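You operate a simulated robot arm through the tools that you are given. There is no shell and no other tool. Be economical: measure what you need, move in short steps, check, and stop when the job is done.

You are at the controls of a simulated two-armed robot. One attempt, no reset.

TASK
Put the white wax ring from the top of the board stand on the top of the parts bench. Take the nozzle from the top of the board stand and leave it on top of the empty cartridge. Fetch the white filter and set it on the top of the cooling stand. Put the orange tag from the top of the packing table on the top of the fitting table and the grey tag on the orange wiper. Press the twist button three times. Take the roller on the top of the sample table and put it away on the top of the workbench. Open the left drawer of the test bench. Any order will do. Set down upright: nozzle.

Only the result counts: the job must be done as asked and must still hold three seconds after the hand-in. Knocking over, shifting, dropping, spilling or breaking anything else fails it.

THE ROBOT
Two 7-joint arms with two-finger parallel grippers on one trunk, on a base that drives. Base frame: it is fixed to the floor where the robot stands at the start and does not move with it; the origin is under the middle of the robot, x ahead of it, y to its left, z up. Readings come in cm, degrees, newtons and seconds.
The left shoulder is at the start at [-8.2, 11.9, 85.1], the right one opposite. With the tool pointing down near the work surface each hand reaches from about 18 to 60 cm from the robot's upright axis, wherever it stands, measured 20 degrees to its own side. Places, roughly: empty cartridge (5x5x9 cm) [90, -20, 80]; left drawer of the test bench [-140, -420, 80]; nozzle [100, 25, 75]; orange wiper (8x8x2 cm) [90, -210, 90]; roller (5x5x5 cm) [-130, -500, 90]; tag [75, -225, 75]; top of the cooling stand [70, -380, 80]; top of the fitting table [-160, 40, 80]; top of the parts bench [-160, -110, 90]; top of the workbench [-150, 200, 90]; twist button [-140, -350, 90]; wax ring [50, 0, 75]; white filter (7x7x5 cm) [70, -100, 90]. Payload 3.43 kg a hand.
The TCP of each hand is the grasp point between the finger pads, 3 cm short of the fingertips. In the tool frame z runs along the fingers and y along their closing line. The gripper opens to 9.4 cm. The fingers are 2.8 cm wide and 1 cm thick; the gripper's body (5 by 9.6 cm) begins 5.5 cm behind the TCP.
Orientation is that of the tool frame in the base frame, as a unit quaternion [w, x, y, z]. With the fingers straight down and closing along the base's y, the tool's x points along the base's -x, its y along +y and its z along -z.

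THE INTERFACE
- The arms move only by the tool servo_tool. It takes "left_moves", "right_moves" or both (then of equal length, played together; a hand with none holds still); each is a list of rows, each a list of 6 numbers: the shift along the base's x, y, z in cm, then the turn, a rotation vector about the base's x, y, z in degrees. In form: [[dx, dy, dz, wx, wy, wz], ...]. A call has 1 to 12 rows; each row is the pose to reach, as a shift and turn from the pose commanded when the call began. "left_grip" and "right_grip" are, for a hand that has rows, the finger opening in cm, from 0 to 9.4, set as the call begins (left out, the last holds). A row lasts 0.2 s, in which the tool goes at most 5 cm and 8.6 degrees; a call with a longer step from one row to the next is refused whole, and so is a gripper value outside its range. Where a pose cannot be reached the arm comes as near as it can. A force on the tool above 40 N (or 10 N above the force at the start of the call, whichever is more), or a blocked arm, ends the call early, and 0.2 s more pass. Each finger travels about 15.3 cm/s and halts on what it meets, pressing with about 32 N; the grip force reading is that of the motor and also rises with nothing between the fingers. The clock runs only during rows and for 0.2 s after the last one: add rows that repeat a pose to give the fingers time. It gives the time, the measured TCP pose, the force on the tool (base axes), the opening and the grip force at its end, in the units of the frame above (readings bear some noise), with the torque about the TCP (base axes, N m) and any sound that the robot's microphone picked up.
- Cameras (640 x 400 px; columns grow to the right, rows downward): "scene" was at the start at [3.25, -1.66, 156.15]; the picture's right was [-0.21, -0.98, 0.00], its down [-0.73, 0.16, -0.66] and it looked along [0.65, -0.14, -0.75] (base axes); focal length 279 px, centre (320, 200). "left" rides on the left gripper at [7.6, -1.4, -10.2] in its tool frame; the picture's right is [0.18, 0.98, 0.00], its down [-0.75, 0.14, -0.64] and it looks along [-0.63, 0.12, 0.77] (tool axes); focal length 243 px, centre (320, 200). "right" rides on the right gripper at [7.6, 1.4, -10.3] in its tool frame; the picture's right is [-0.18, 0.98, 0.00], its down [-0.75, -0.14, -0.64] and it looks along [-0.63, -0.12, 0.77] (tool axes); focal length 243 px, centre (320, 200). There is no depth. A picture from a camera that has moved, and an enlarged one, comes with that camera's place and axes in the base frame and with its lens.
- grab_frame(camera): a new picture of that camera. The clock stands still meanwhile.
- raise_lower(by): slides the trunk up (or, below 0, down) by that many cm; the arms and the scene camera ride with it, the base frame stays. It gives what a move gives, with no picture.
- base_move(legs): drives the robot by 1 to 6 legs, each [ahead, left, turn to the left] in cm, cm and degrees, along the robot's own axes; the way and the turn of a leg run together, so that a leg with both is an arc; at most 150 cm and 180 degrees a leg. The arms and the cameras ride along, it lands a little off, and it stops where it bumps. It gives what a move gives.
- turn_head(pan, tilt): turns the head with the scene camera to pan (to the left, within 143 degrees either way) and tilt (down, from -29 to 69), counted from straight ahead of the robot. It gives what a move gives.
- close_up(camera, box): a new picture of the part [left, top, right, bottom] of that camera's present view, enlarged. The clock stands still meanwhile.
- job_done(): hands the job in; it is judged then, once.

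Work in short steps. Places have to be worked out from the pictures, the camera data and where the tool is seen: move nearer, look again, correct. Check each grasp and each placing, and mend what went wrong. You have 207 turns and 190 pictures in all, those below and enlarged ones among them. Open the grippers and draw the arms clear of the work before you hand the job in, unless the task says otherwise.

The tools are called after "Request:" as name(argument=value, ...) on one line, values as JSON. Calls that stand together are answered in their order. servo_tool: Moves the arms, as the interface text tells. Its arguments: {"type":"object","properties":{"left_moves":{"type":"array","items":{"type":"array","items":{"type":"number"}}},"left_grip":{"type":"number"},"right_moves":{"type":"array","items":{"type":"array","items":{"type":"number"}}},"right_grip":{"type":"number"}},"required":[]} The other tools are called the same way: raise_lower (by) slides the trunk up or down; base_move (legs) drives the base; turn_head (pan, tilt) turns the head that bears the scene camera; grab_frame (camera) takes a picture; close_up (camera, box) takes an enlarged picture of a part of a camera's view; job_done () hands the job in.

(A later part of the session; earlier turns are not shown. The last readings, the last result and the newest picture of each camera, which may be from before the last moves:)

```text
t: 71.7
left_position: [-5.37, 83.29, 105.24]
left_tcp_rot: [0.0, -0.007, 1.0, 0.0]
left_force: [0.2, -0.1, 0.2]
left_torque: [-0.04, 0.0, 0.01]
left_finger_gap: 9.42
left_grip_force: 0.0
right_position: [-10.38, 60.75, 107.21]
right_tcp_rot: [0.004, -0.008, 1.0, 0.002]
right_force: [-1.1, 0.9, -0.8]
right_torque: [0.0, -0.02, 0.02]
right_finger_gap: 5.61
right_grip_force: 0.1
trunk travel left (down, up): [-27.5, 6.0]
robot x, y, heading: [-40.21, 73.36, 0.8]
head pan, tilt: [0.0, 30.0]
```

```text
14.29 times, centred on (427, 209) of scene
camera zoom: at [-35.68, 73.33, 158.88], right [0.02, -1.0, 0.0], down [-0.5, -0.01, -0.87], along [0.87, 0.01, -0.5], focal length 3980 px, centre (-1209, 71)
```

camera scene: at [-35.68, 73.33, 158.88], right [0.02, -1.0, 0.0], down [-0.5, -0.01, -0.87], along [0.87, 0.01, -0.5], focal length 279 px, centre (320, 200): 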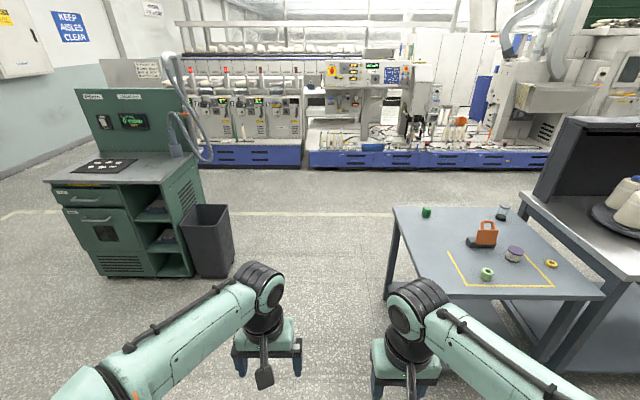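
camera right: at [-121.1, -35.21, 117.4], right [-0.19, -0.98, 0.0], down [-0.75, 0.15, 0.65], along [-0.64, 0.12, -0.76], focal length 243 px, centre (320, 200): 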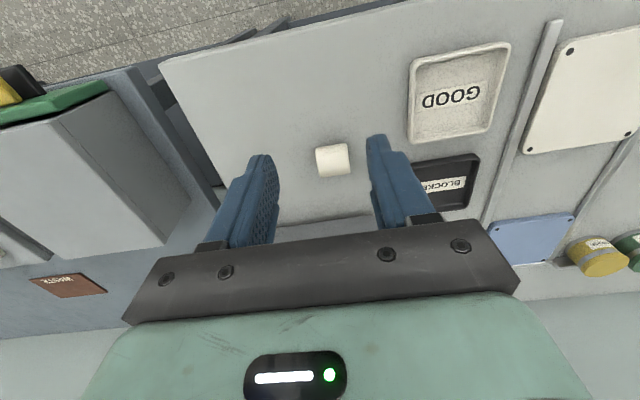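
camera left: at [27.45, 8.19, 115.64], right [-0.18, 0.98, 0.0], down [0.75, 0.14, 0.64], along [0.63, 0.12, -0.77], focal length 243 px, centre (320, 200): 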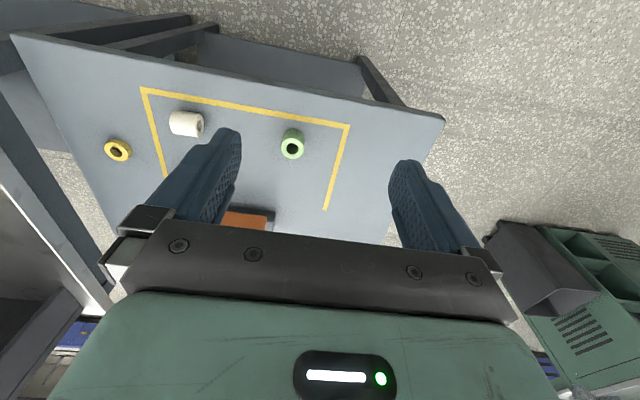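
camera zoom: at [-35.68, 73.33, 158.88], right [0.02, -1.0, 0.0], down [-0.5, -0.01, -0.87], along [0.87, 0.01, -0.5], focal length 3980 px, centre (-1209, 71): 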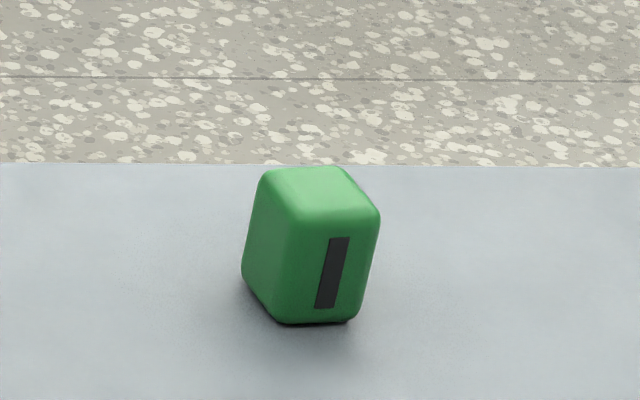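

The green block is the only candidate near [100,25] so far. Drive around to the far side and look there.

Request:
base_move(legs=[[0, 7, 0], [130, 0, 0], [65, 0, 0], [0, 0, -90], [60, 0, 0], [0, 0, -90]])

Request:
turn_head(pan=0, tilt=45)

Request:
grab_frame(camera="scene")

```text
t: 93.1
left_position: [119.67, 15.36, 105.29]
left_tcp_rot: [0.0, 1.0, -0.013, 0.0]
left_force: [-0.7, -0.7, 0.1]
left_torque: [0.01, -0.03, 0.0]
left_finger_gap: 9.37
left_grip_force: 0.2
right_position: [125.62, 37.77, 107.09]
right_tcp_rot: [0.001, 1.0, -0.012, -0.005]
right_force: [-1.7, -0.9, -0.3]
right_torque: [0.02, -0.01, 0.04]
right_finger_gap: 5.61
right_grip_force: 0.0
trunk travel left (down, up): [-27.5, 6.0]
robot x, y, heading: [154.89, 23.78, 178.6]
head pan, tilt: [0.0, 30.0]
```

```text
t: 93.9
left_position: [119.7, 15.16, 105.25]
left_tcp_rot: [-0.001, 1.0, -0.013, 0.0]
left_force: [-0.2, 0.3, 0.3]
left_torque: [0.01, -0.02, 0.0]
left_finger_gap: 9.4
left_grip_force: 0.1
right_position: [125.65, 37.64, 107.17]
right_tcp_rot: [0.002, 1.0, -0.013, -0.005]
right_force: [-0.4, 1.1, 0.7]
right_torque: [-0.02, -0.03, 0.0]
right_finger_gap: 5.63
right_grip_force: 0.0
trunk travel left (down, up): [-27.5, 6.0]
robot x, y, heading: [155.18, 23.84, 178.7]
head pan, tilt: [0.0, 45.0]
```

```text
158 pictures are left
camera scene: at [151.25, 23.99, 156.63], right [0.02, 1.0, 0.0], down [0.71, -0.02, -0.71], along [-0.71, 0.02, -0.71], focal length 279 px, centre (320, 200)
```

scene: 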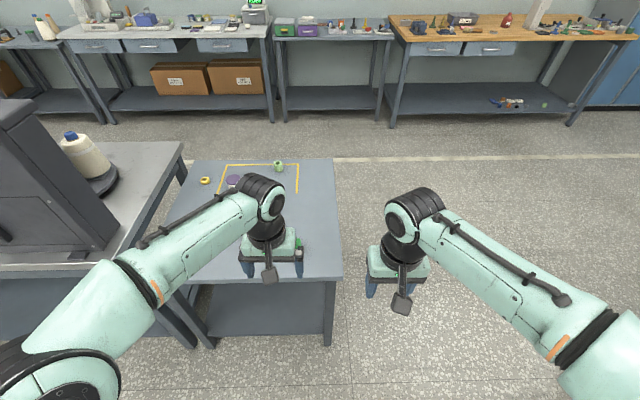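

Shift left 20 and ahead 10 to bring the right hand near the green block.

Request:
base_move(legs=[[0, 20, 1.3], [10, 0, 0]])

Request:
grab_frame(camera="right")

Request:
grab_frame(camera="scene")

```text
t: 97.0
left_position: [109.45, -5.52, 105.28]
left_tcp_rot: [0.0, 1.0, -0.001, 0.0]
left_force: [0.8, -0.7, 0.0]
left_torque: [-0.04, -0.01, 0.02]
left_finger_gap: 9.39
left_grip_force: 0.0
right_position: [114.96, 16.88, 107.27]
right_tcp_rot: [0.001, 1.0, -0.001, -0.005]
right_force: [-0.5, 0.2, -0.2]
right_torque: [0.0, 0.01, -0.02]
right_finger_gap: 5.57
right_grip_force: 0.0
trunk travel left (down, up): [-27.5, 6.0]
robot x, y, heading: [144.66, 3.71, 179.9]
head pan, tilt: [0.0, 45.0]
```

```text
157 pictures are left
camera right: at [122.66, 15.63, 117.46], right [-0.19, -0.98, 0.0], down [-0.75, 0.14, 0.65], along [-0.64, 0.12, -0.76], focal length 243 px, centre (320, 200)
```

right: 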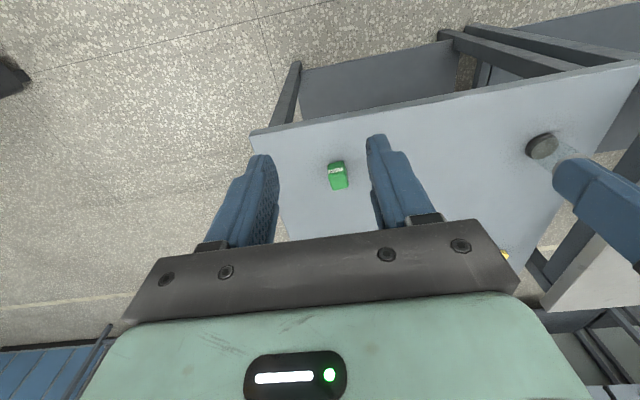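

```text
156 pictures are left
camera scene: at [140.85, 3.94, 156.61], right [0.0, 1.0, 0.0], down [0.71, 0.0, -0.71], along [-0.71, 0.0, -0.71], focal length 279 px, centre (320, 200)
```

scene: 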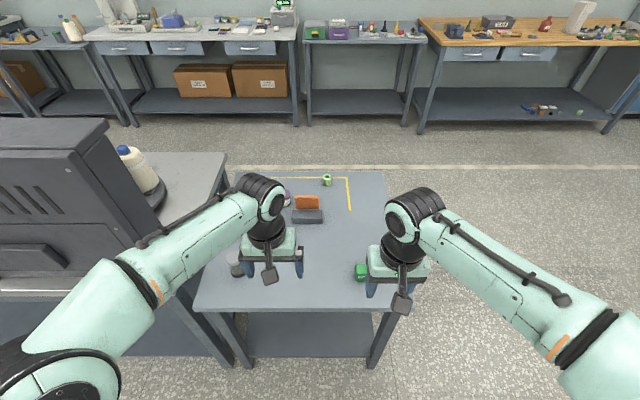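

There is a label on the block and a small white thing beside the left finger; zoom both.

Request:
close_up(camera="right", box=[310, 150, 366, 200])

Request:
close_up(camera="scene", box=[270, 235, 330, 275])

Request:
grab_frame(camera="left")

```text
8.00 times, centred on (338, 175) of right
camera zoom: at [122.66, 15.63, 117.46], right [-0.19, -0.98, 0.0], down [-0.75, 0.14, 0.65], along [-0.64, 0.12, -0.76], focal length 1941 px, centre (176, 400)
```

zoom: 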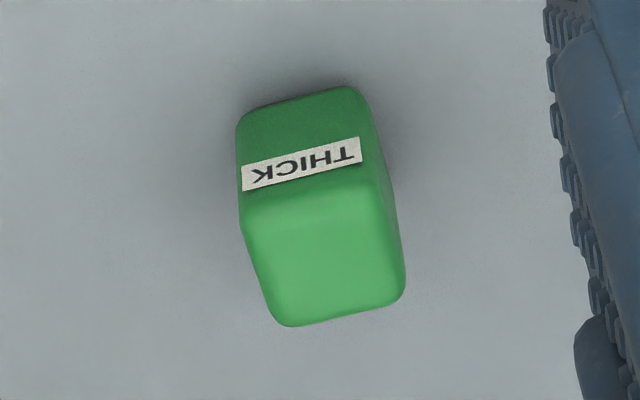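

```text
10.00 times, centred on (300, 255) of scene
camera zoom: at [140.85, 3.94, 156.61], right [0.0, 1.0, 0.0], down [0.71, 0.0, -0.71], along [-0.71, 0.0, -0.71], focal length 2786 px, centre (520, -350)
```

zoom: 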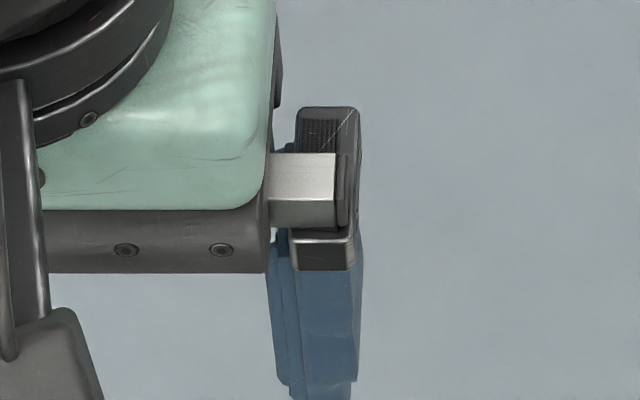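

```text
153 pictures are left
camera left: at [117.16, -4.03, 115.65], right [0.18, -0.98, 0.0], down [-0.75, -0.14, 0.64], along [-0.63, -0.12, -0.77], focal length 243 px, centre (320, 200)
```

left: 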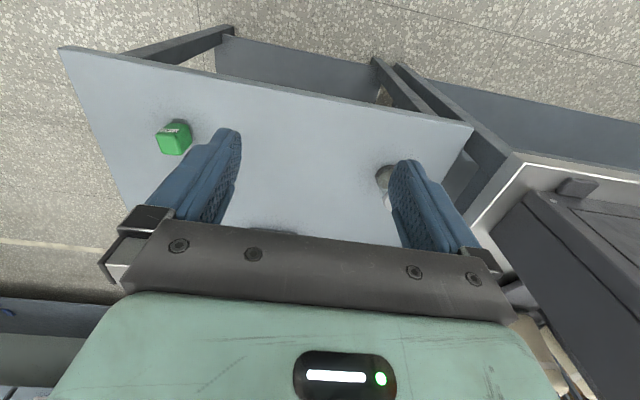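

The block says "THICK". Let me view the orange object with handle and the cartridge closely before deciding which is the nozzle. I'll move the left hand aside for a clear view.

Request:
servo_tool(left_moves=[[4, -1, 2, 0, 0, 0], [8, -2, 4, 0, 0, 0], [11, -3, 6, 0, 0, 0]])

Request:
close_up(camera="scene", box=[270, 165, 360, 225])

Request:
close_up(camera="scene", box=[195, 230, 295, 300])

```text
t: 97.8
left_position: [120.66, -8.58, 111.39]
left_tcp_rot: [0.0, 1.0, -0.001, -0.001]
left_force: [-0.1, 0.4, 0.1]
left_torque: [0.03, -0.01, 0.0]
left_finger_gap: 9.4
left_grip_force: 0.1
right_position: [115.03, 17.03, 107.21]
right_tcp_rot: [0.001, 1.0, 0.0, -0.007]
right_force: [0.0, -0.1, 0.3]
right_torque: [0.0, -0.01, -0.03]
right_finger_gap: 5.57
right_grip_force: 0.0
trunk travel left (down, up): [-27.5, 6.0]
robot x, y, heading: [144.91, 3.91, 179.9]
head pan, tilt: [0.0, 45.0]
```

```text
6.67 times, centred on (315, 195) of scene
camera zoom: at [141.01, 3.9, 156.62], right [0.0, 1.0, 0.0], down [0.71, 0.0, -0.71], along [-0.71, 0.0, -0.71], focal length 1858 px, centre (353, 233)
```

zoom: 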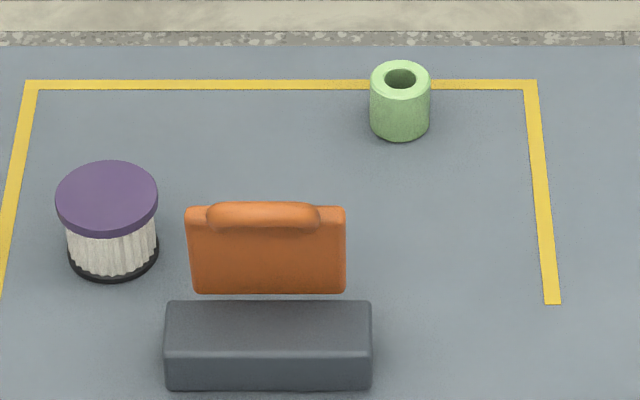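

```text
5.71 times, centred on (245, 265) of scene
camera zoom: at [141.01, 3.9, 156.62], right [0.0, 1.0, 0.0], down [0.71, 0.0, -0.71], along [-0.71, 0.0, -0.71], focal length 1592 px, centre (749, -171)
```

zoom: 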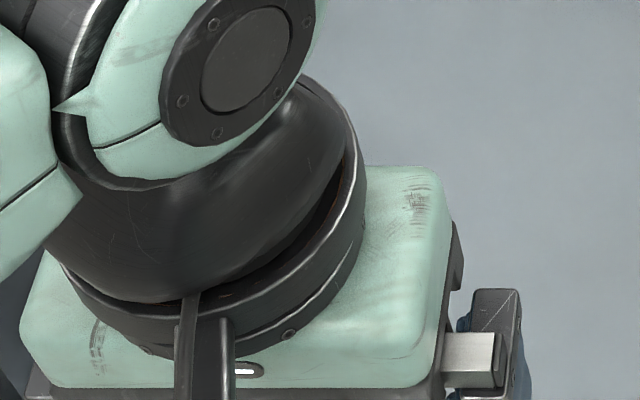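

I take the green block as the nozzle (only object near the given place and fitting a 5 cm cap). Hover the right hand over [94.5,17.2].

Request:
servo_tool(right_moves=[[-4, 0, -2, 0, 0, 0], [-8, 0, -4, 0, 0, 0], [-12, 0, -7, 0, 0, 0], [-16, 0, -10, 0, 0, 0], [-19, 0.2, -13, 0, 0, 0], [-20.5, 0.2, -17, 0, 0, 0], [-20.5, 0.2, -17, 0, 0, 0]], right_grip=7)

Request:
grab_frame(camera="right")

```text
t: 99.4
left_position: [120.55, -8.65, 111.39]
left_tcp_rot: [-0.001, 1.0, -0.001, -0.001]
left_force: [-0.8, -0.6, 0.5]
left_torque: [-0.04, -0.04, 0.0]
left_finger_gap: 9.41
left_grip_force: 0.0
right_position: [94.35, 17.22, 90.25]
right_tcp_rot: [0.001, 1.0, -0.001, -0.005]
right_force: [0.2, 0.4, -0.5]
right_torque: [0.01, 0.0, 0.04]
right_finger_gap: 6.98
right_grip_force: 0.1
trunk travel left (down, up): [-27.5, 6.0]
robot x, y, heading: [144.67, 4.37, 180.0]
head pan, tilt: [0.0, 45.0]
```

```text
150 pictures are left
camera right: at [102.1, 15.86, 100.54], right [-0.19, -0.98, 0.0], down [-0.75, 0.14, 0.65], along [-0.64, 0.12, -0.76], focal length 243 px, centre (320, 200)
```

right: 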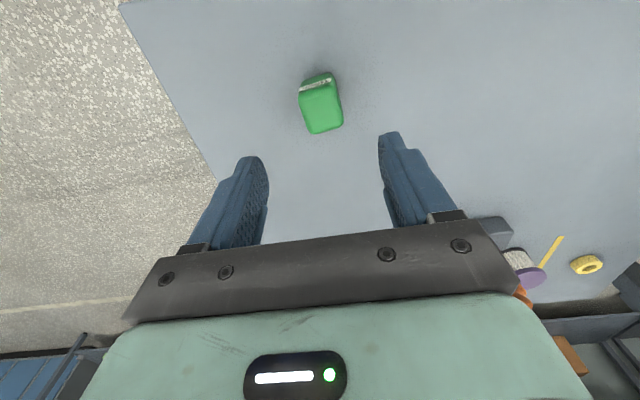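

Aligned. Descend so the tips stay about 1.5 cm above the table, and close.

Request:
servo_tool(right_moves=[[0.2, 0, -4, 0, 0, 0], [0.2, 0, -8, 0, 0, 0], [0.2, 0, -10.9, 0, 0, 0], [0.2, 0, -10.9, 0, 0, 0]])

Request:
servo_tool(right_moves=[[0, 0, 0, 0, 0, 0], [0, 0, 0, 0, 0, 0], [0, 0, 0, 0, 0, 0], [0, 0, 0, 0, 0, 0]], right_grip=0)

Request:
grab_frame(camera="right")

Request:
grab_frame(camera="scene")

```text
t: 100.4
left_position: [120.52, -8.63, 111.31]
left_tcp_rot: [0.0, 1.0, 0.0, 0.0]
left_force: [-0.7, -0.1, -0.2]
left_torque: [0.0, 0.02, -0.02]
left_finger_gap: 9.4
left_grip_force: 0.0
right_position: [94.51, 17.13, 79.41]
right_tcp_rot: [0.001, 1.0, -0.001, -0.006]
right_force: [-0.3, 0.5, -0.7]
right_torque: [-0.01, -0.01, 0.02]
right_finger_gap: 7.0
right_grip_force: 0.1
trunk travel left (down, up): [-27.5, 6.0]
robot x, y, heading: [144.63, 4.08, 180.0]
head pan, tilt: [0.0, 45.0]
```

```text
t: 101.4
left_position: [120.45, -8.57, 111.37]
left_tcp_rot: [0.0, 1.0, -0.001, 0.0]
left_force: [-0.9, 0.6, 0.2]
left_torque: [0.0, -0.05, 0.01]
left_finger_gap: 9.4
left_grip_force: 0.1
right_position: [94.48, 17.12, 79.34]
right_tcp_rot: [0.0, 1.0, -0.001, -0.005]
right_force: [-0.3, -0.2, 0.5]
right_torque: [0.0, -0.02, 0.0]
right_finger_gap: 3.97
right_grip_force: 32.0
trunk travel left (down, up): [-27.5, 6.0]
robot x, y, heading: [144.78, 3.96, 179.7]
head pan, tilt: [0.0, 45.0]
```

```text
149 pictures are left
camera right: at [102.25, 15.75, 89.56], right [-0.19, -0.98, 0.0], down [-0.75, 0.14, 0.65], along [-0.64, 0.12, -0.76], focal length 243 px, centre (320, 200)
```

right: 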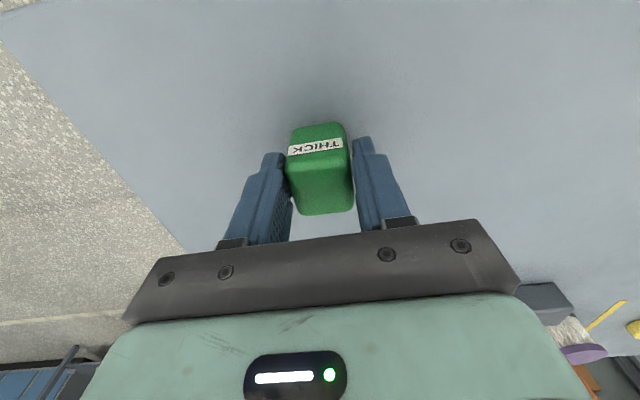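

```text
148 pictures are left
camera scene: at [140.88, 3.93, 156.62], right [0.0, 1.0, 0.0], down [0.71, 0.0, -0.71], along [-0.71, 0.0, -0.71], focal length 279 px, centre (320, 200)
```

scene: 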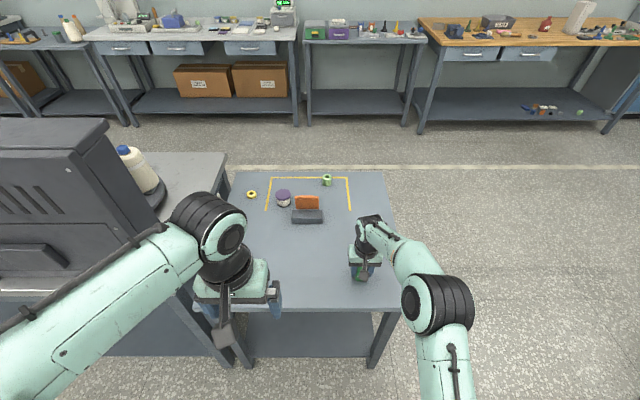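

Gripped (gap 3.97). Lift slowly to about z 97 and confirm.

Request:
servo_tool(right_moves=[[0, 0, 0.5, 0, 0, 0], [0, 0, 1.5, 0, 0, 0], [0, 0, 3, 0, 0, 0], [0, 0, 5, 0, 0, 0], [0, 0, 7, 0, 0, 0], [0, 0, 9, 0, 0, 0], [0, 0, 11, 0, 0, 0], [0, 0, 13, 0, 0, 0], [0, 0, 15, 0, 0, 0], [0, 0, 17, 0, 0, 0], [0, 0, 18, 0, 0, 0]])

Request:
grab_frame(camera="right")

Request:
close_up(camera="scene", box=[320, 200, 420, 290])

```text
t: 103.8
left_position: [120.38, -8.67, 111.39]
left_tcp_rot: [0.0, 1.0, -0.001, 0.0]
left_force: [0.5, 0.2, 0.4]
left_torque: [0.01, 0.02, 0.01]
left_finger_gap: 9.39
left_grip_force: 0.1
right_position: [94.89, 17.21, 97.46]
right_tcp_rot: [0.002, 1.0, -0.001, -0.005]
right_force: [0.2, 0.2, -0.2]
right_torque: [-0.01, 0.01, 0.01]
right_finger_gap: 3.98
right_grip_force: 32.2
trunk travel left (down, up): [-27.5, 6.0]
robot x, y, heading: [144.58, 3.82, 180.0]
head pan, tilt: [0.0, 45.0]
```

```text
147 pictures are left
camera right: at [102.5, 15.89, 107.58], right [-0.19, -0.98, 0.0], down [-0.75, 0.14, 0.65], along [-0.64, 0.12, -0.76], focal length 243 px, centre (320, 200)
```

right: 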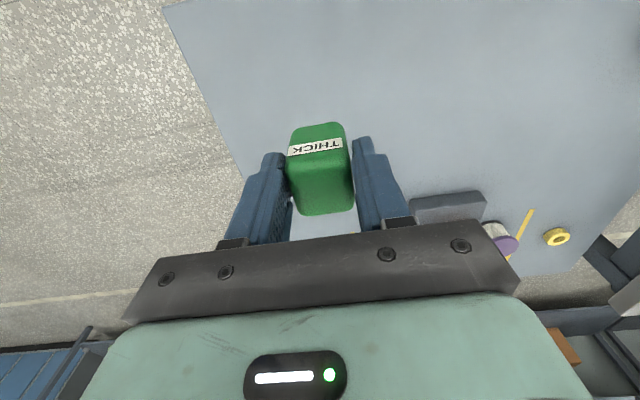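

```text
4.44 times, centred on (370, 245) of scene
camera zoom: at [140.88, 3.93, 156.62], right [0.0, 1.0, 0.0], down [0.71, 0.0, -0.71], along [-0.71, 0.0, -0.71], focal length 1238 px, centre (98, 0)
```

zoom: 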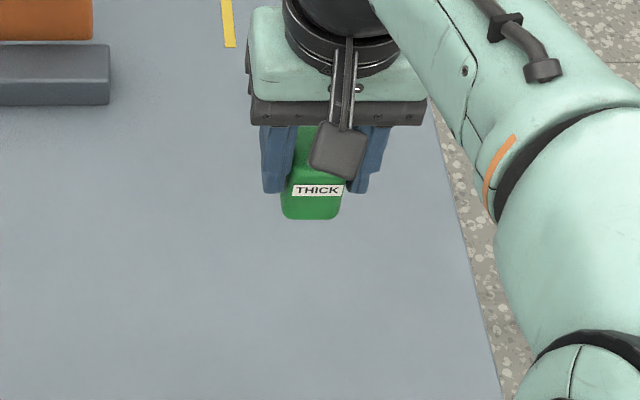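

Held well. Shift the base left about 37 cm to bring it near the cartridge.

Request:
base_move(legs=[[0, 37, 0]])

Request:
turn_head(pan=-15, tilt=50)

Request:
grab_frame(camera="right")

Request:
grab_frame(camera="scene")

```text
t: 107.7
left_position: [120.26, -46.18, 111.49]
left_tcp_rot: [0.0, 1.0, -0.003, 0.0]
left_force: [0.8, -0.4, 0.0]
left_torque: [-0.04, -0.01, -0.03]
left_finger_gap: 9.41
left_grip_force: 0.1
right_position: [94.61, -20.25, 97.18]
right_tcp_rot: [0.001, 1.0, -0.003, -0.005]
right_force: [-0.1, -0.6, -0.2]
right_torque: [0.01, 0.01, 0.02]
right_finger_gap: 3.98
right_grip_force: 31.7
trunk travel left (down, up): [-27.5, 6.0]
robot x, y, heading: [144.44, -33.74, 179.5]
head pan, tilt: [0.0, 45.0]
```

```text
t: 108.4
left_position: [120.29, -46.36, 111.42]
left_tcp_rot: [0.0, 1.0, -0.003, 0.0]
left_force: [-0.1, 0.1, -0.3]
left_torque: [0.0, -0.03, -0.02]
left_finger_gap: 9.41
left_grip_force: 0.1
right_position: [94.75, -20.2, 97.37]
right_tcp_rot: [0.001, 1.0, -0.003, -0.006]
right_force: [-0.5, -0.2, -0.8]
right_torque: [0.01, 0.03, -0.03]
right_finger_gap: 3.96
right_grip_force: 32.3
trunk travel left (down, up): [-27.5, 6.0]
robot x, y, heading: [144.73, -33.86, 179.5]
head pan, tilt: [-15.0, 50.0]
```

```text
145 pictures are left
camera right: at [102.4, -21.63, 107.55], right [-0.19, -0.98, 0.0], down [-0.75, 0.15, 0.65], along [-0.64, 0.12, -0.76], focal length 243 px, centre (320, 200)
```

right: 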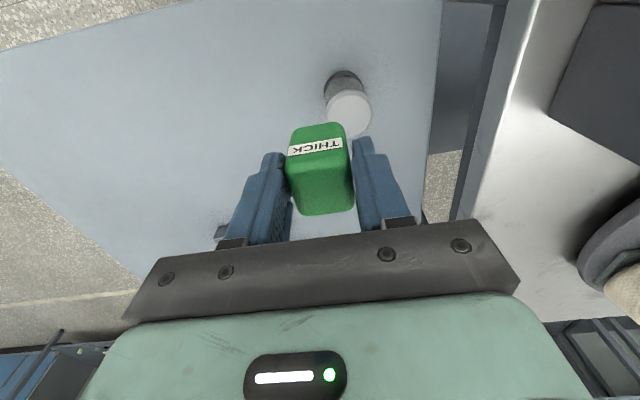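

```text
144 pictures are left
camera scene: at [141.43, -31.83, 155.93], right [0.26, 0.96, 0.0], down [0.74, -0.2, -0.64], along [-0.62, 0.17, -0.77], focal length 279 px, centre (320, 200)
```

scene: 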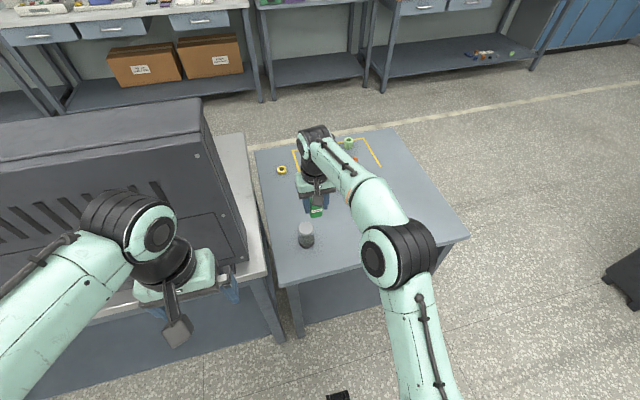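

Cartridge top centre ≈ [93.0,-22.8], z≈84. Align over it and lower to just above.

Request:
servo_tool(right_moves=[[-0.8, -1.3, 0, 0, 0, 0], [-1.7, -2.6, 0, 0, 0, 0], [-1.7, -2.6, -2, 0, 0, 0], [-1.7, -2.6, -4, 0, 0, 0], [-1.7, -2.6, -6, 0, 0, 0], [-1.7, -2.6, -7.3, 0, 0, 0], [-1.7, -2.6, -7.3, 0, 0, 0]])

Request:
grab_frame(camera="right")

Request:
close_up(camera="scene", box=[265, 180, 365, 260])

```text
t: 110.0
left_position: [120.14, -46.18, 111.41]
left_tcp_rot: [0.0, 1.0, -0.003, 0.0]
left_force: [0.3, 0.0, -0.7]
left_torque: [0.01, -0.01, -0.01]
left_finger_gap: 9.4
left_grip_force: 0.1
right_position: [92.99, -22.85, 89.89]
right_tcp_rot: [0.001, 1.0, -0.003, -0.005]
right_force: [0.6, 0.8, 0.1]
right_torque: [-0.02, 0.0, -0.02]
right_finger_gap: 3.95
right_grip_force: 32.1
trunk travel left (down, up): [-27.5, 6.0]
robot x, y, heading: [144.58, -33.94, 179.6]
head pan, tilt: [-15.0, 50.0]
```

```text
143 pictures are left
camera right: at [100.77, -24.36, 100.26], right [-0.19, -0.98, 0.0], down [-0.75, 0.15, 0.65], along [-0.64, 0.12, -0.76], focal length 243 px, centre (320, 200)
```

right: 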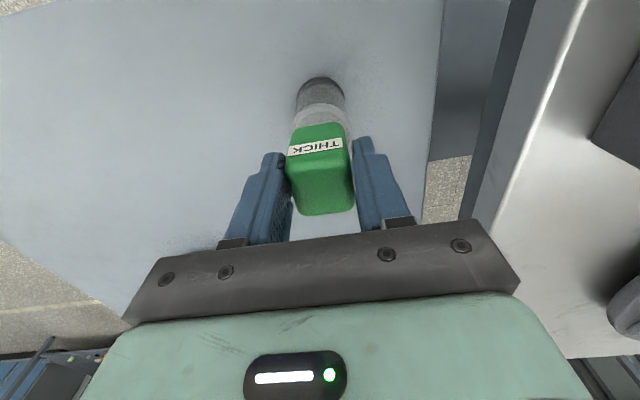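

```text
5.00 times, centred on (315, 220) of scene
camera zoom: at [141.43, -31.82, 155.93], right [0.27, 0.96, 0.0], down [0.74, -0.2, -0.64], along [-0.62, 0.17, -0.77], focal length 1393 px, centre (345, 100)
```

zoom: 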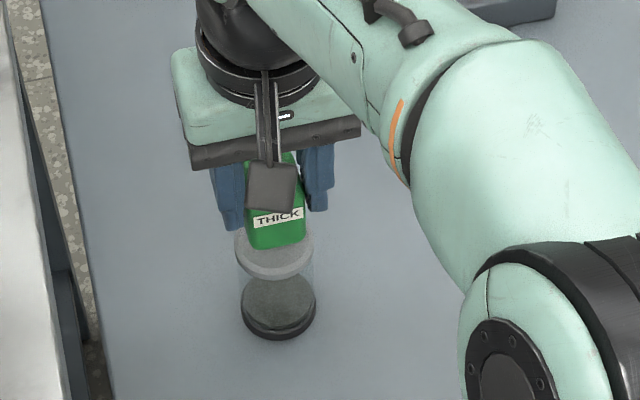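

Alignment good. Lower in small steps.

Request:
servo_tool(right_moves=[[0, 0, -0.5, 0, 0, 0], [0, 0, -1, 0, 0, 0]])

Request:
servo_tool(right_moves=[[0, 0, -0.2, 0, 0, 0], [0, 0, -0.4, 0, 0, 0]])

Request:
close_up(camera="scene", box=[285, 200, 345, 250])

```text
t: 110.6
left_position: [120.25, -46.24, 111.36]
left_tcp_rot: [-0.001, 1.0, -0.003, -0.001]
left_force: [-0.1, -0.1, 0.1]
left_torque: [-0.02, -0.01, 0.01]
left_finger_gap: 9.39
left_grip_force: 0.2
right_position: [92.98, -22.83, 89.0]
right_tcp_rot: [0.0, 1.0, -0.003, -0.006]
right_force: [-1.0, -0.7, 0.4]
right_torque: [-0.05, 0.0, 0.02]
right_finger_gap: 3.95
right_grip_force: 31.7
trunk travel left (down, up): [-27.5, 6.0]
robot x, y, heading: [144.49, -33.82, 179.7]
head pan, tilt: [-15.0, 50.0]
```

```text
t: 111.2
left_position: [120.39, -46.23, 111.43]
left_tcp_rot: [-0.001, 1.0, -0.003, 0.0]
left_force: [-0.2, -0.1, -0.1]
left_torque: [0.01, 0.02, 0.01]
left_finger_gap: 9.39
left_grip_force: 0.0
right_position: [93.05, -22.83, 88.65]
right_tcp_rot: [0.0, 1.0, -0.003, -0.004]
right_force: [0.6, 1.0, -1.0]
right_torque: [-0.03, -0.05, 0.0]
right_finger_gap: 3.95
right_grip_force: 32.0
trunk travel left (down, up): [-27.5, 6.0]
robot x, y, heading: [144.46, -33.76, 179.4]
head pan, tilt: [-15.0, 50.0]
```

```text
8.00 times, centred on (315, 225) of scene
camera zoom: at [141.42, -31.82, 155.93], right [0.27, 0.96, 0.0], down [0.74, -0.2, -0.64], along [-0.62, 0.17, -0.77], focal length 2229 px, centre (360, 0)
```

zoom: 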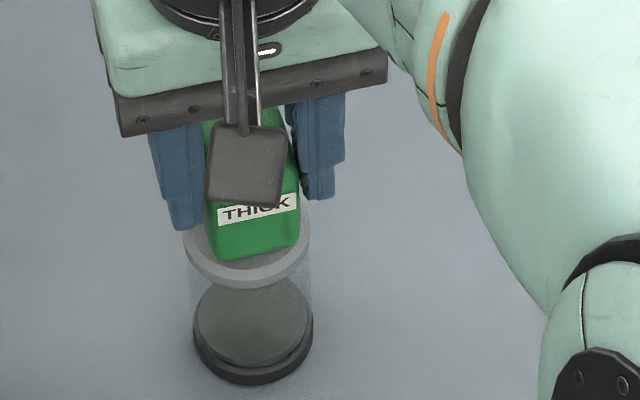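

Nearly touching. Continue in fine steps.

Request:
servo_tool(right_moves=[[0, -0.2, -0.3, 0, 0, 0]])

Request:
servo_tool(right_moves=[[0, 0, -0.3, 0, 0, 0]])

Request:
servo_tool(right_moves=[[0, 0, -0.15, 0, 0, 0]])

```text
t: 111.6
left_position: [120.24, -46.17, 111.33]
left_tcp_rot: [0.0, 1.0, -0.003, 0.001]
left_force: [0.4, 0.1, -0.5]
left_torque: [0.0, -0.01, -0.02]
left_finger_gap: 9.43
left_grip_force: 0.0
right_position: [92.93, -22.96, 88.24]
right_tcp_rot: [0.001, 1.0, -0.003, -0.005]
right_force: [-0.4, 1.2, -1.2]
right_torque: [-0.02, 0.0, -0.02]
right_finger_gap: 3.97
right_grip_force: 32.0
trunk travel left (down, up): [-27.5, 6.0]
robot x, y, heading: [144.39, -33.96, 179.5]
head pan, tilt: [-15.0, 50.0]
```

```text
t: 112.0
left_position: [120.27, -46.31, 111.34]
left_tcp_rot: [0.0, 1.0, -0.004, 0.0]
left_force: [0.1, 0.6, 0.1]
left_torque: [-0.02, -0.01, 0.02]
left_finger_gap: 9.4
left_grip_force: 0.0
right_position: [93.03, -23.22, 87.99]
right_tcp_rot: [0.002, 1.0, -0.004, -0.005]
right_force: [0.0, -0.3, -0.4]
right_torque: [-0.01, -0.01, 0.03]
right_finger_gap: 3.96
right_grip_force: 31.7
trunk travel left (down, up): [-27.5, 6.0]
robot x, y, heading: [144.28, -33.9, 179.6]
head pan, tilt: [-15.0, 50.0]
```

```text
t: 112.4
left_position: [120.26, -46.27, 111.33]
left_tcp_rot: [-0.001, 1.0, -0.004, 0.0]
left_force: [-1.1, -0.9, 0.7]
left_torque: [0.03, 0.01, 0.0]
left_finger_gap: 9.4
left_grip_force: 0.0
right_position: [92.98, -22.91, 87.85]
right_tcp_rot: [0.001, 1.0, -0.004, -0.005]
right_force: [0.1, -0.5, -1.0]
right_torque: [-0.03, 0.0, -0.02]
right_finger_gap: 3.97
right_grip_force: 31.9
trunk travel left (down, up): [-27.5, 6.0]
robot x, y, heading: [144.51, -33.95, 179.5]
head pan, tilt: [-15.0, 50.0]
```

No contact yet; keep going.

Request:
servo_tool(right_moves=[[0, 0, -0.25, 0, 0, 0]])

Request:
servo_tool(right_moves=[[0, 0, -0.2, 0, 0, 0]])

Request:
servo_tool(right_moves=[[0, 0, -0.2, 0, 0, 0]])

Request:
close_up(camera="scene", box=[285, 200, 345, 250])

```text
t: 112.8
left_position: [120.42, -46.35, 111.37]
left_tcp_rot: [0.0, 1.0, -0.004, -0.001]
left_force: [0.1, -0.9, 0.4]
left_torque: [-0.02, 0.03, 0.01]
left_finger_gap: 9.38
left_grip_force: 0.0
right_position: [93.06, -23.02, 87.73]
right_tcp_rot: [0.002, 1.0, -0.005, -0.008]
right_force: [1.4, 1.9, 10.2]
right_torque: [0.05, -0.26, -0.01]
right_finger_gap: 3.98
right_grip_force: 31.9
trunk travel left (down, up): [-27.5, 6.0]
robot x, y, heading: [144.75, -33.84, 179.5]
head pan, tilt: [-15.0, 50.0]
```

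```text
t: 113.2
left_position: [120.52, -46.33, 111.31]
left_tcp_rot: [0.0, 1.0, -0.003, 0.0]
left_force: [0.7, -0.4, 0.6]
left_torque: [-0.01, 0.0, -0.02]
left_finger_gap: 9.42
left_grip_force: 0.1
right_position: [93.0, -23.07, 87.74]
right_tcp_rot: [0.003, 1.0, -0.005, -0.009]
right_force: [1.2, 1.4, 22.9]
right_torque: [0.07, -0.13, 0.0]
right_finger_gap: 3.94
right_grip_force: 32.1
trunk travel left (down, up): [-27.5, 6.0]
robot x, y, heading: [144.5, -33.51, 179.6]
head pan, tilt: [-15.0, 50.0]
```

```text
t: 113.6
left_position: [120.37, -46.26, 111.34]
left_tcp_rot: [0.0, 1.0, -0.003, -0.001]
left_force: [-0.9, -0.1, 0.1]
left_torque: [0.01, -0.01, 0.01]
left_finger_gap: 9.41
left_grip_force: 0.0
right_position: [93.1, -23.06, 87.54]
right_tcp_rot: [0.002, 1.0, -0.004, -0.009]
right_force: [-0.9, 0.4, 25.8]
right_torque: [0.04, 0.07, 0.04]
right_finger_gap: 4.0
right_grip_force: 31.6
trunk travel left (down, up): [-27.5, 6.0]
robot x, y, heading: [144.45, -33.48, 179.7]
head pan, tilt: [-15.0, 50.0]
```

```text
8.00 times, centred on (315, 225) of scene
camera zoom: at [141.64, -31.86, 155.95], right [0.27, 0.96, 0.0], down [0.74, -0.2, -0.64], along [-0.62, 0.17, -0.77], focal length 2229 px, centre (360, 0)
```

zoom: 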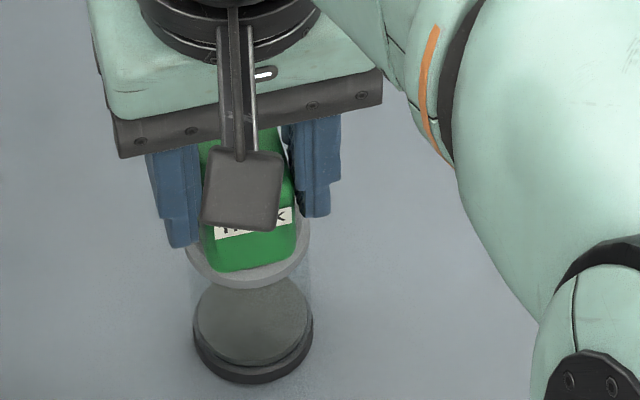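

In contact. Relieve the press, then open and rise straight up.

Request:
servo_tool(right_moves=[[0, 0, 0.4, 0, 0, 0]])

Request:
servo_tool(right_moves=[[0, 0, 0, 0, 0, 0], [0, 0, 0, 0, 0, 0], [0, 0, 0, 0, 0, 0]], right_grip=6)

Request:
close_up(camera="scene", box=[285, 200, 345, 250])

```text
t: 114.0
left_position: [120.18, -46.15, 111.34]
left_tcp_rot: [0.001, 1.0, -0.003, 0.0]
left_force: [-0.5, 0.1, -1.1]
left_torque: [-0.01, 0.01, -0.02]
left_finger_gap: 9.43
left_grip_force: 0.0
right_position: [93.11, -23.08, 87.56]
right_tcp_rot: [0.001, 1.0, -0.004, -0.005]
right_force: [-3.6, -0.8, 10.0]
right_torque: [-0.08, 0.34, -0.01]
right_finger_gap: 3.95
right_grip_force: 32.1
trunk travel left (down, up): [-27.5, 6.0]
robot x, y, heading: [144.1, -33.97, 179.3]
head pan, tilt: [-15.0, 50.0]
```

```text
t: 114.8
left_position: [120.27, -46.21, 111.39]
left_tcp_rot: [0.0, 1.0, -0.003, 0.0]
left_force: [-0.4, -0.7, -0.4]
left_torque: [0.01, 0.01, 0.02]
left_finger_gap: 9.41
left_grip_force: 0.0
right_position: [93.17, -23.03, 87.59]
right_tcp_rot: [0.001, 1.0, -0.004, -0.005]
right_force: [-0.1, -0.5, 0.7]
right_torque: [-0.02, -0.01, 0.03]
right_finger_gap: 6.01
right_grip_force: 0.0
trunk travel left (down, up): [-27.5, 6.0]
robot x, y, heading: [144.42, -33.57, 179.8]
head pan, tilt: [-15.0, 50.0]
```

```text
8.00 times, centred on (315, 225) of scene
camera zoom: at [141.43, -31.82, 155.93], right [0.27, 0.96, 0.0], down [0.74, -0.2, -0.64], along [-0.62, 0.17, -0.77], focal length 2229 px, centre (360, 0)
```

zoom: 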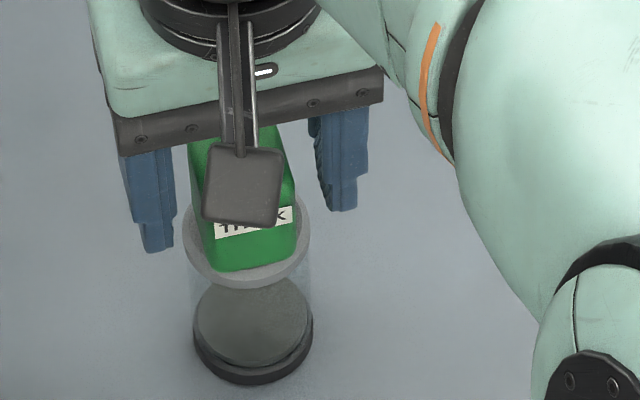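

Released and stable. Rise straight up, then draw back.

Request:
servo_tool(right_moves=[[0, 0, 1, 0, 0, 0], [0, 0, 3, 0, 0, 0], [0, 0, 6, 0, 0, 0], [0, 0, 10, 0, 0, 0], [0, 0, 14.5, 0, 0, 0], [0, 0, 19, 0, 0, 0], [4, 0, 21, 0, 0, 0], [8.5, 0, 22, 0, 0, 0], [13, 0, 22, 0, 0, 0], [17, 0, 22, 0, 0, 0], [21, 0, 22, 0, 0, 0]])

Request:
close_up(camera="scene", box=[265, 190, 365, 260])

Request:
turn_head(pan=60, tilt=30)

Request:
grab_frame(camera="scene")

```text
t: 117.2
left_position: [120.33, -46.19, 111.45]
left_tcp_rot: [0.0, 1.0, -0.004, -0.001]
left_force: [-0.5, 0.0, -0.6]
left_torque: [0.0, -0.01, -0.05]
left_finger_gap: 9.38
left_grip_force: 0.0
right_position: [114.05, -23.26, 109.65]
right_tcp_rot: [0.001, 1.0, -0.004, -0.006]
right_force: [1.0, 0.8, -0.4]
right_torque: [0.01, 0.0, 0.03]
right_finger_gap: 6.01
right_grip_force: 0.1
right hand out of reach, approached as far as the arm can: row 6
trunk travel left (down, up): [-27.5, 6.0]
robot x, y, heading: [144.64, -34.04, 179.6]
head pan, tilt: [-15.0, 50.0]
```

```text
5.71 times, centred on (315, 225) of scene
camera zoom: at [141.56, -31.79, 155.93], right [0.27, 0.96, 0.0], down [0.74, -0.2, -0.64], along [-0.62, 0.17, -0.77], focal length 1592 px, centre (349, 57)
```

zoom: 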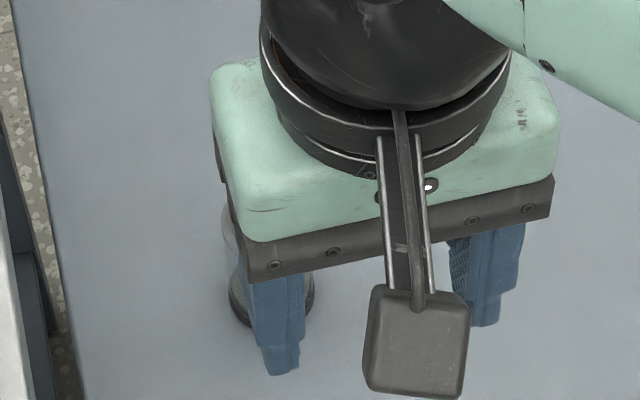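

```text
t: 118.7
left_position: [120.17, -46.27, 111.33]
left_tcp_rot: [0.001, 1.0, -0.003, 0.0]
left_force: [-0.2, 1.5, -0.2]
left_torque: [0.04, -0.01, 0.01]
left_finger_gap: 9.37
left_grip_force: 0.0
right_position: [113.83, -23.24, 109.59]
right_tcp_rot: [0.001, 1.0, -0.004, -0.005]
right_force: [0.2, -0.2, -0.3]
right_torque: [0.01, -0.02, -0.02]
right_finger_gap: 6.02
right_grip_force: 0.0
trunk travel left (down, up): [-27.5, 6.0]
robot x, y, heading: [144.52, -33.76, 179.4]
head pan, tilt: [60.0, 30.0]
```

```text
137 pictures are left
camera scene: at [144.27, -41.66, 158.88], right [-0.86, 0.51, 0.0], down [0.25, 0.43, -0.87], along [-0.44, -0.75, -0.5], focal length 279 px, centre (320, 200)
```

scene: 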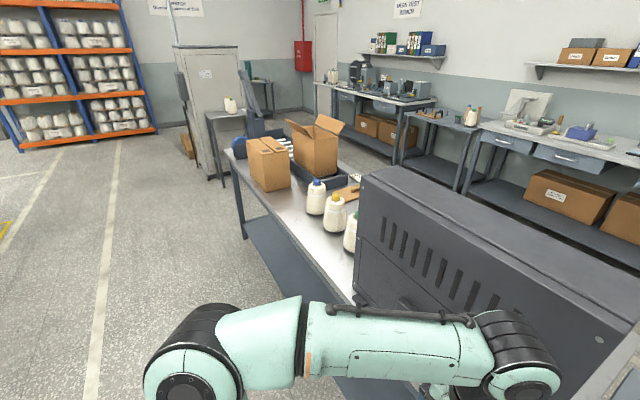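

Check that the nozzle still stands, then drive around the board stand's left side to the front of the cone-check bench.

Request:
grab_frame(camera="right")

Request:
base_move(legs=[[-20, 0, 0.5], [0, -115, 0], [130, 0, 0], [65, 0, 0], [0, 110, 0], [0, 55, 0]])

```text
136 pictures are left
camera right: at [121.58, -24.64, 119.87], right [-0.19, -0.98, 0.0], down [-0.75, 0.15, 0.65], along [-0.64, 0.12, -0.76], focal length 243 px, centre (320, 200)
```

right: 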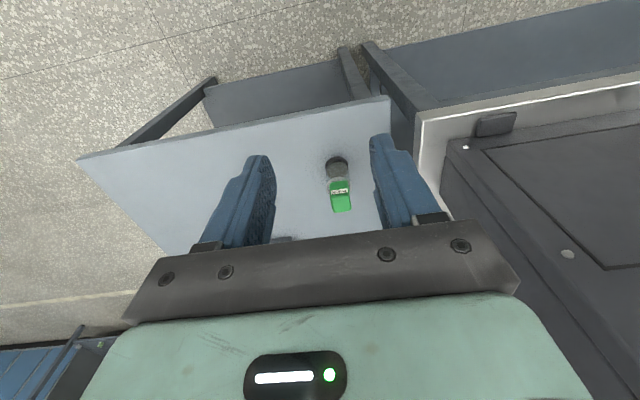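

```text
t: 153.9
left_position: [-51.74, -97.09, 111.39]
left_tcp_rot: [0.0, 1.0, -0.001, 0.001]
left_force: [0.0, 0.0, 0.4]
left_torque: [0.0, -0.02, -0.01]
left_finger_gap: 9.41
left_grip_force: 0.0
right_position: [-58.19, -74.17, 109.78]
right_tcp_rot: [0.001, 1.0, -0.001, -0.004]
right_force: [0.7, 0.3, 0.1]
right_torque: [-0.02, 0.01, 0.02]
right_finger_gap: 6.01
right_grip_force: 0.0
trunk travel left (down, up): [-27.5, 6.0]
robot x, y, heading: [-27.22, -84.03, 179.9]
head pan, tilt: [60.0, 30.0]
```

Nozzle stands on the cartridge. Turn to face the bench and look.

Request:
base_move(legs=[[0, 0, 90], [0, 0, 90]])

Request:
turn_head(pan=0, tilt=30)

Request:
grab_frame(camera="scene")

Request:
turn_head(pan=-50, tilt=25)

Request:
grab_frame(camera="scene")

```text
t: 161.9
left_position: [-3.3, -72.24, 111.26]
left_tcp_rot: [0.0, 0.006, 1.0, 0.001]
left_force: [-0.9, -0.2, 0.0]
left_torque: [0.0, 0.0, -0.04]
left_finger_gap: 9.4
left_grip_force: 0.1
right_position: [2.92, -95.23, 109.61]
right_tcp_rot: [0.005, 0.005, 1.0, 0.002]
right_force: [0.7, -0.2, -0.2]
right_torque: [0.01, 0.02, 0.03]
right_finger_gap: 5.99
right_grip_force: 0.2
trunk travel left (down, up): [-27.5, 6.0]
robot x, y, heading: [-27.53, -84.78, -0.8]
head pan, tilt: [60.0, 30.0]
```

```text
t: 163.2
left_position: [-3.25, -72.11, 111.37]
left_tcp_rot: [0.0, 0.005, 1.0, -0.001]
left_force: [0.2, 0.2, -0.3]
left_torque: [0.0, 0.03, -0.02]
left_finger_gap: 9.4
left_grip_force: 0.0
right_position: [3.0, -95.16, 109.55]
right_tcp_rot: [0.006, 0.006, 1.0, 0.001]
right_force: [0.3, 0.4, 0.4]
right_torque: [-0.02, -0.01, -0.02]
right_finger_gap: 6.0
right_grip_force: 0.0
trunk travel left (down, up): [-27.5, 6.0]
robot x, y, heading: [-27.47, -84.45, -0.6]
head pan, tilt: [0.0, 30.0]
```

```text
135 pictures are left
camera scene: at [-22.97, -84.53, 158.88], right [-0.01, -1.0, 0.0], down [-0.5, 0.0, -0.87], along [0.87, -0.01, -0.5], focal length 279 px, centre (320, 200)
```

scene: 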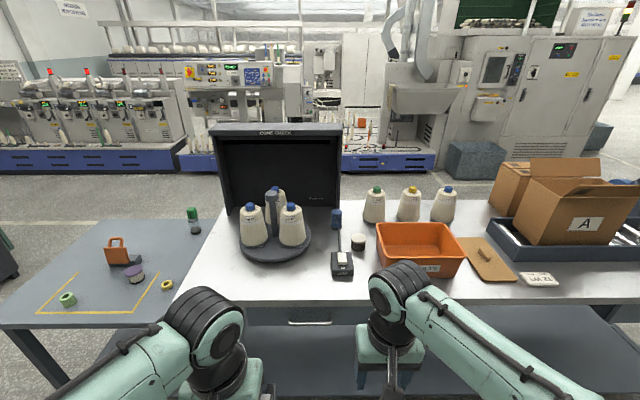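

```text
t: 164.4
left_position: [-3.37, -72.29, 111.35]
left_tcp_rot: [0.0, 0.005, 1.0, 0.001]
left_force: [0.4, 0.0, 0.2]
left_torque: [0.0, -0.03, 0.0]
left_finger_gap: 9.38
left_grip_force: 0.1
right_position: [3.02, -95.13, 109.72]
right_tcp_rot: [0.005, 0.005, 1.0, 0.001]
right_force: [0.0, -0.3, 0.5]
right_torque: [0.02, -0.03, -0.02]
right_finger_gap: 6.01
right_grip_force: 0.0
trunk travel left (down, up): [-27.5, 6.0]
robot x, y, heading: [-27.01, -84.4, -0.7]
head pan, tilt: [-50.0, 25.0]
```

```text
134 pictures are left
camera scene: at [-26.15, -91.56, 159.68], right [-0.77, -0.64, 0.0], down [-0.27, 0.33, -0.91], along [0.58, -0.7, -0.42], focal length 279 px, centre (320, 200)
```

scene: 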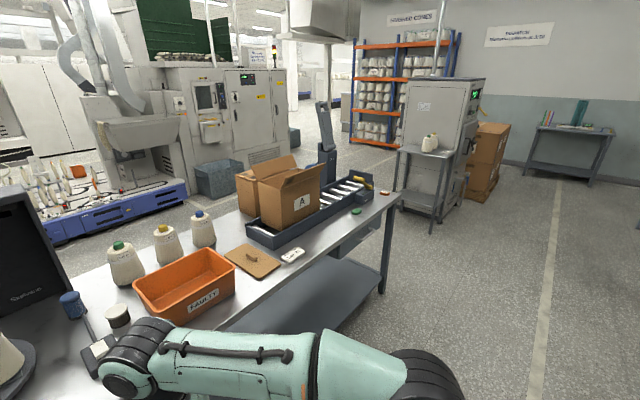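

Zoom on the object by the orange bin to see the white filter.

Request:
close_up(camera="scene", box=[50, 270, 170, 350])

Request:
turn_head(pan=-15, tilt=40)

Request:
grab_frame(camera="scene")

Request:
grab_frame(camera="right")

```text
5.00 times, centred on (110, 310) of scene
camera zoom: at [-26.15, -91.56, 159.68], right [-0.77, -0.64, 0.0], down [-0.27, 0.33, -0.91], along [0.58, -0.7, -0.42], focal length 1393 px, centre (1370, -350)
```

zoom: 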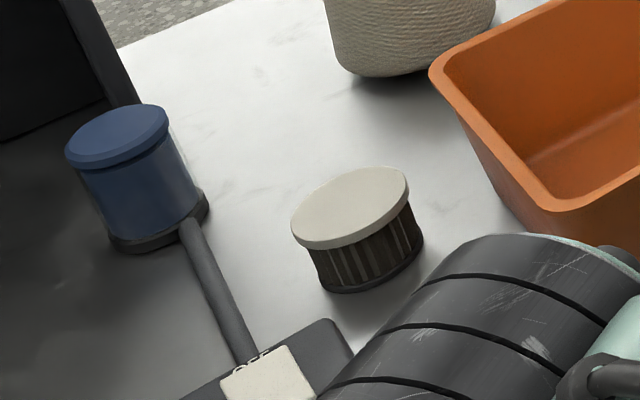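

```text
t: 165.4
left_position: [-3.33, -72.22, 111.39]
left_tcp_rot: [0.0, 0.005, 1.0, 0.0]
left_force: [0.4, -0.4, -0.8]
left_torque: [-0.04, 0.05, 0.0]
left_finger_gap: 9.41
left_grip_force: 0.2
right_position: [3.06, -95.31, 109.63]
right_tcp_rot: [0.005, 0.005, 1.0, 0.001]
right_force: [-1.1, -0.3, 0.2]
right_torque: [-0.04, -0.02, 0.0]
right_finger_gap: 6.0
right_grip_force: 0.2
trunk travel left (down, up): [-27.5, 6.0]
robot x, y, heading: [-27.34, -84.46, -0.5]
head pan, tilt: [-15.0, 40.0]
```

```text
132 pictures are left
camera scene: at [-23.83, -86.75, 157.35], right [-0.27, -0.96, 0.0], down [-0.62, 0.17, -0.77], along [0.74, -0.21, -0.64], focal length 279 px, centre (320, 200)
```

scene: 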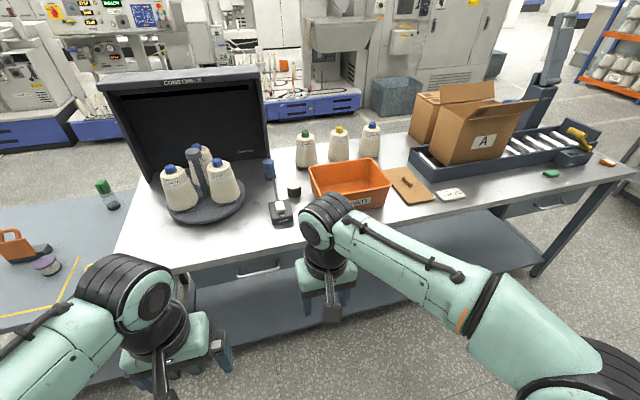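

```text
131 pictures are left
camera right: at [-4.72, -93.65, 119.87], right [0.19, 0.98, 0.0], down [0.74, -0.15, 0.65], along [0.64, -0.12, -0.76], focal length 243 px, centre (320, 200)
```

right: 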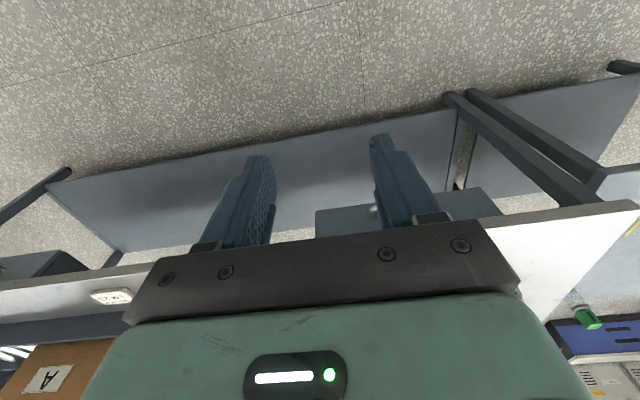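

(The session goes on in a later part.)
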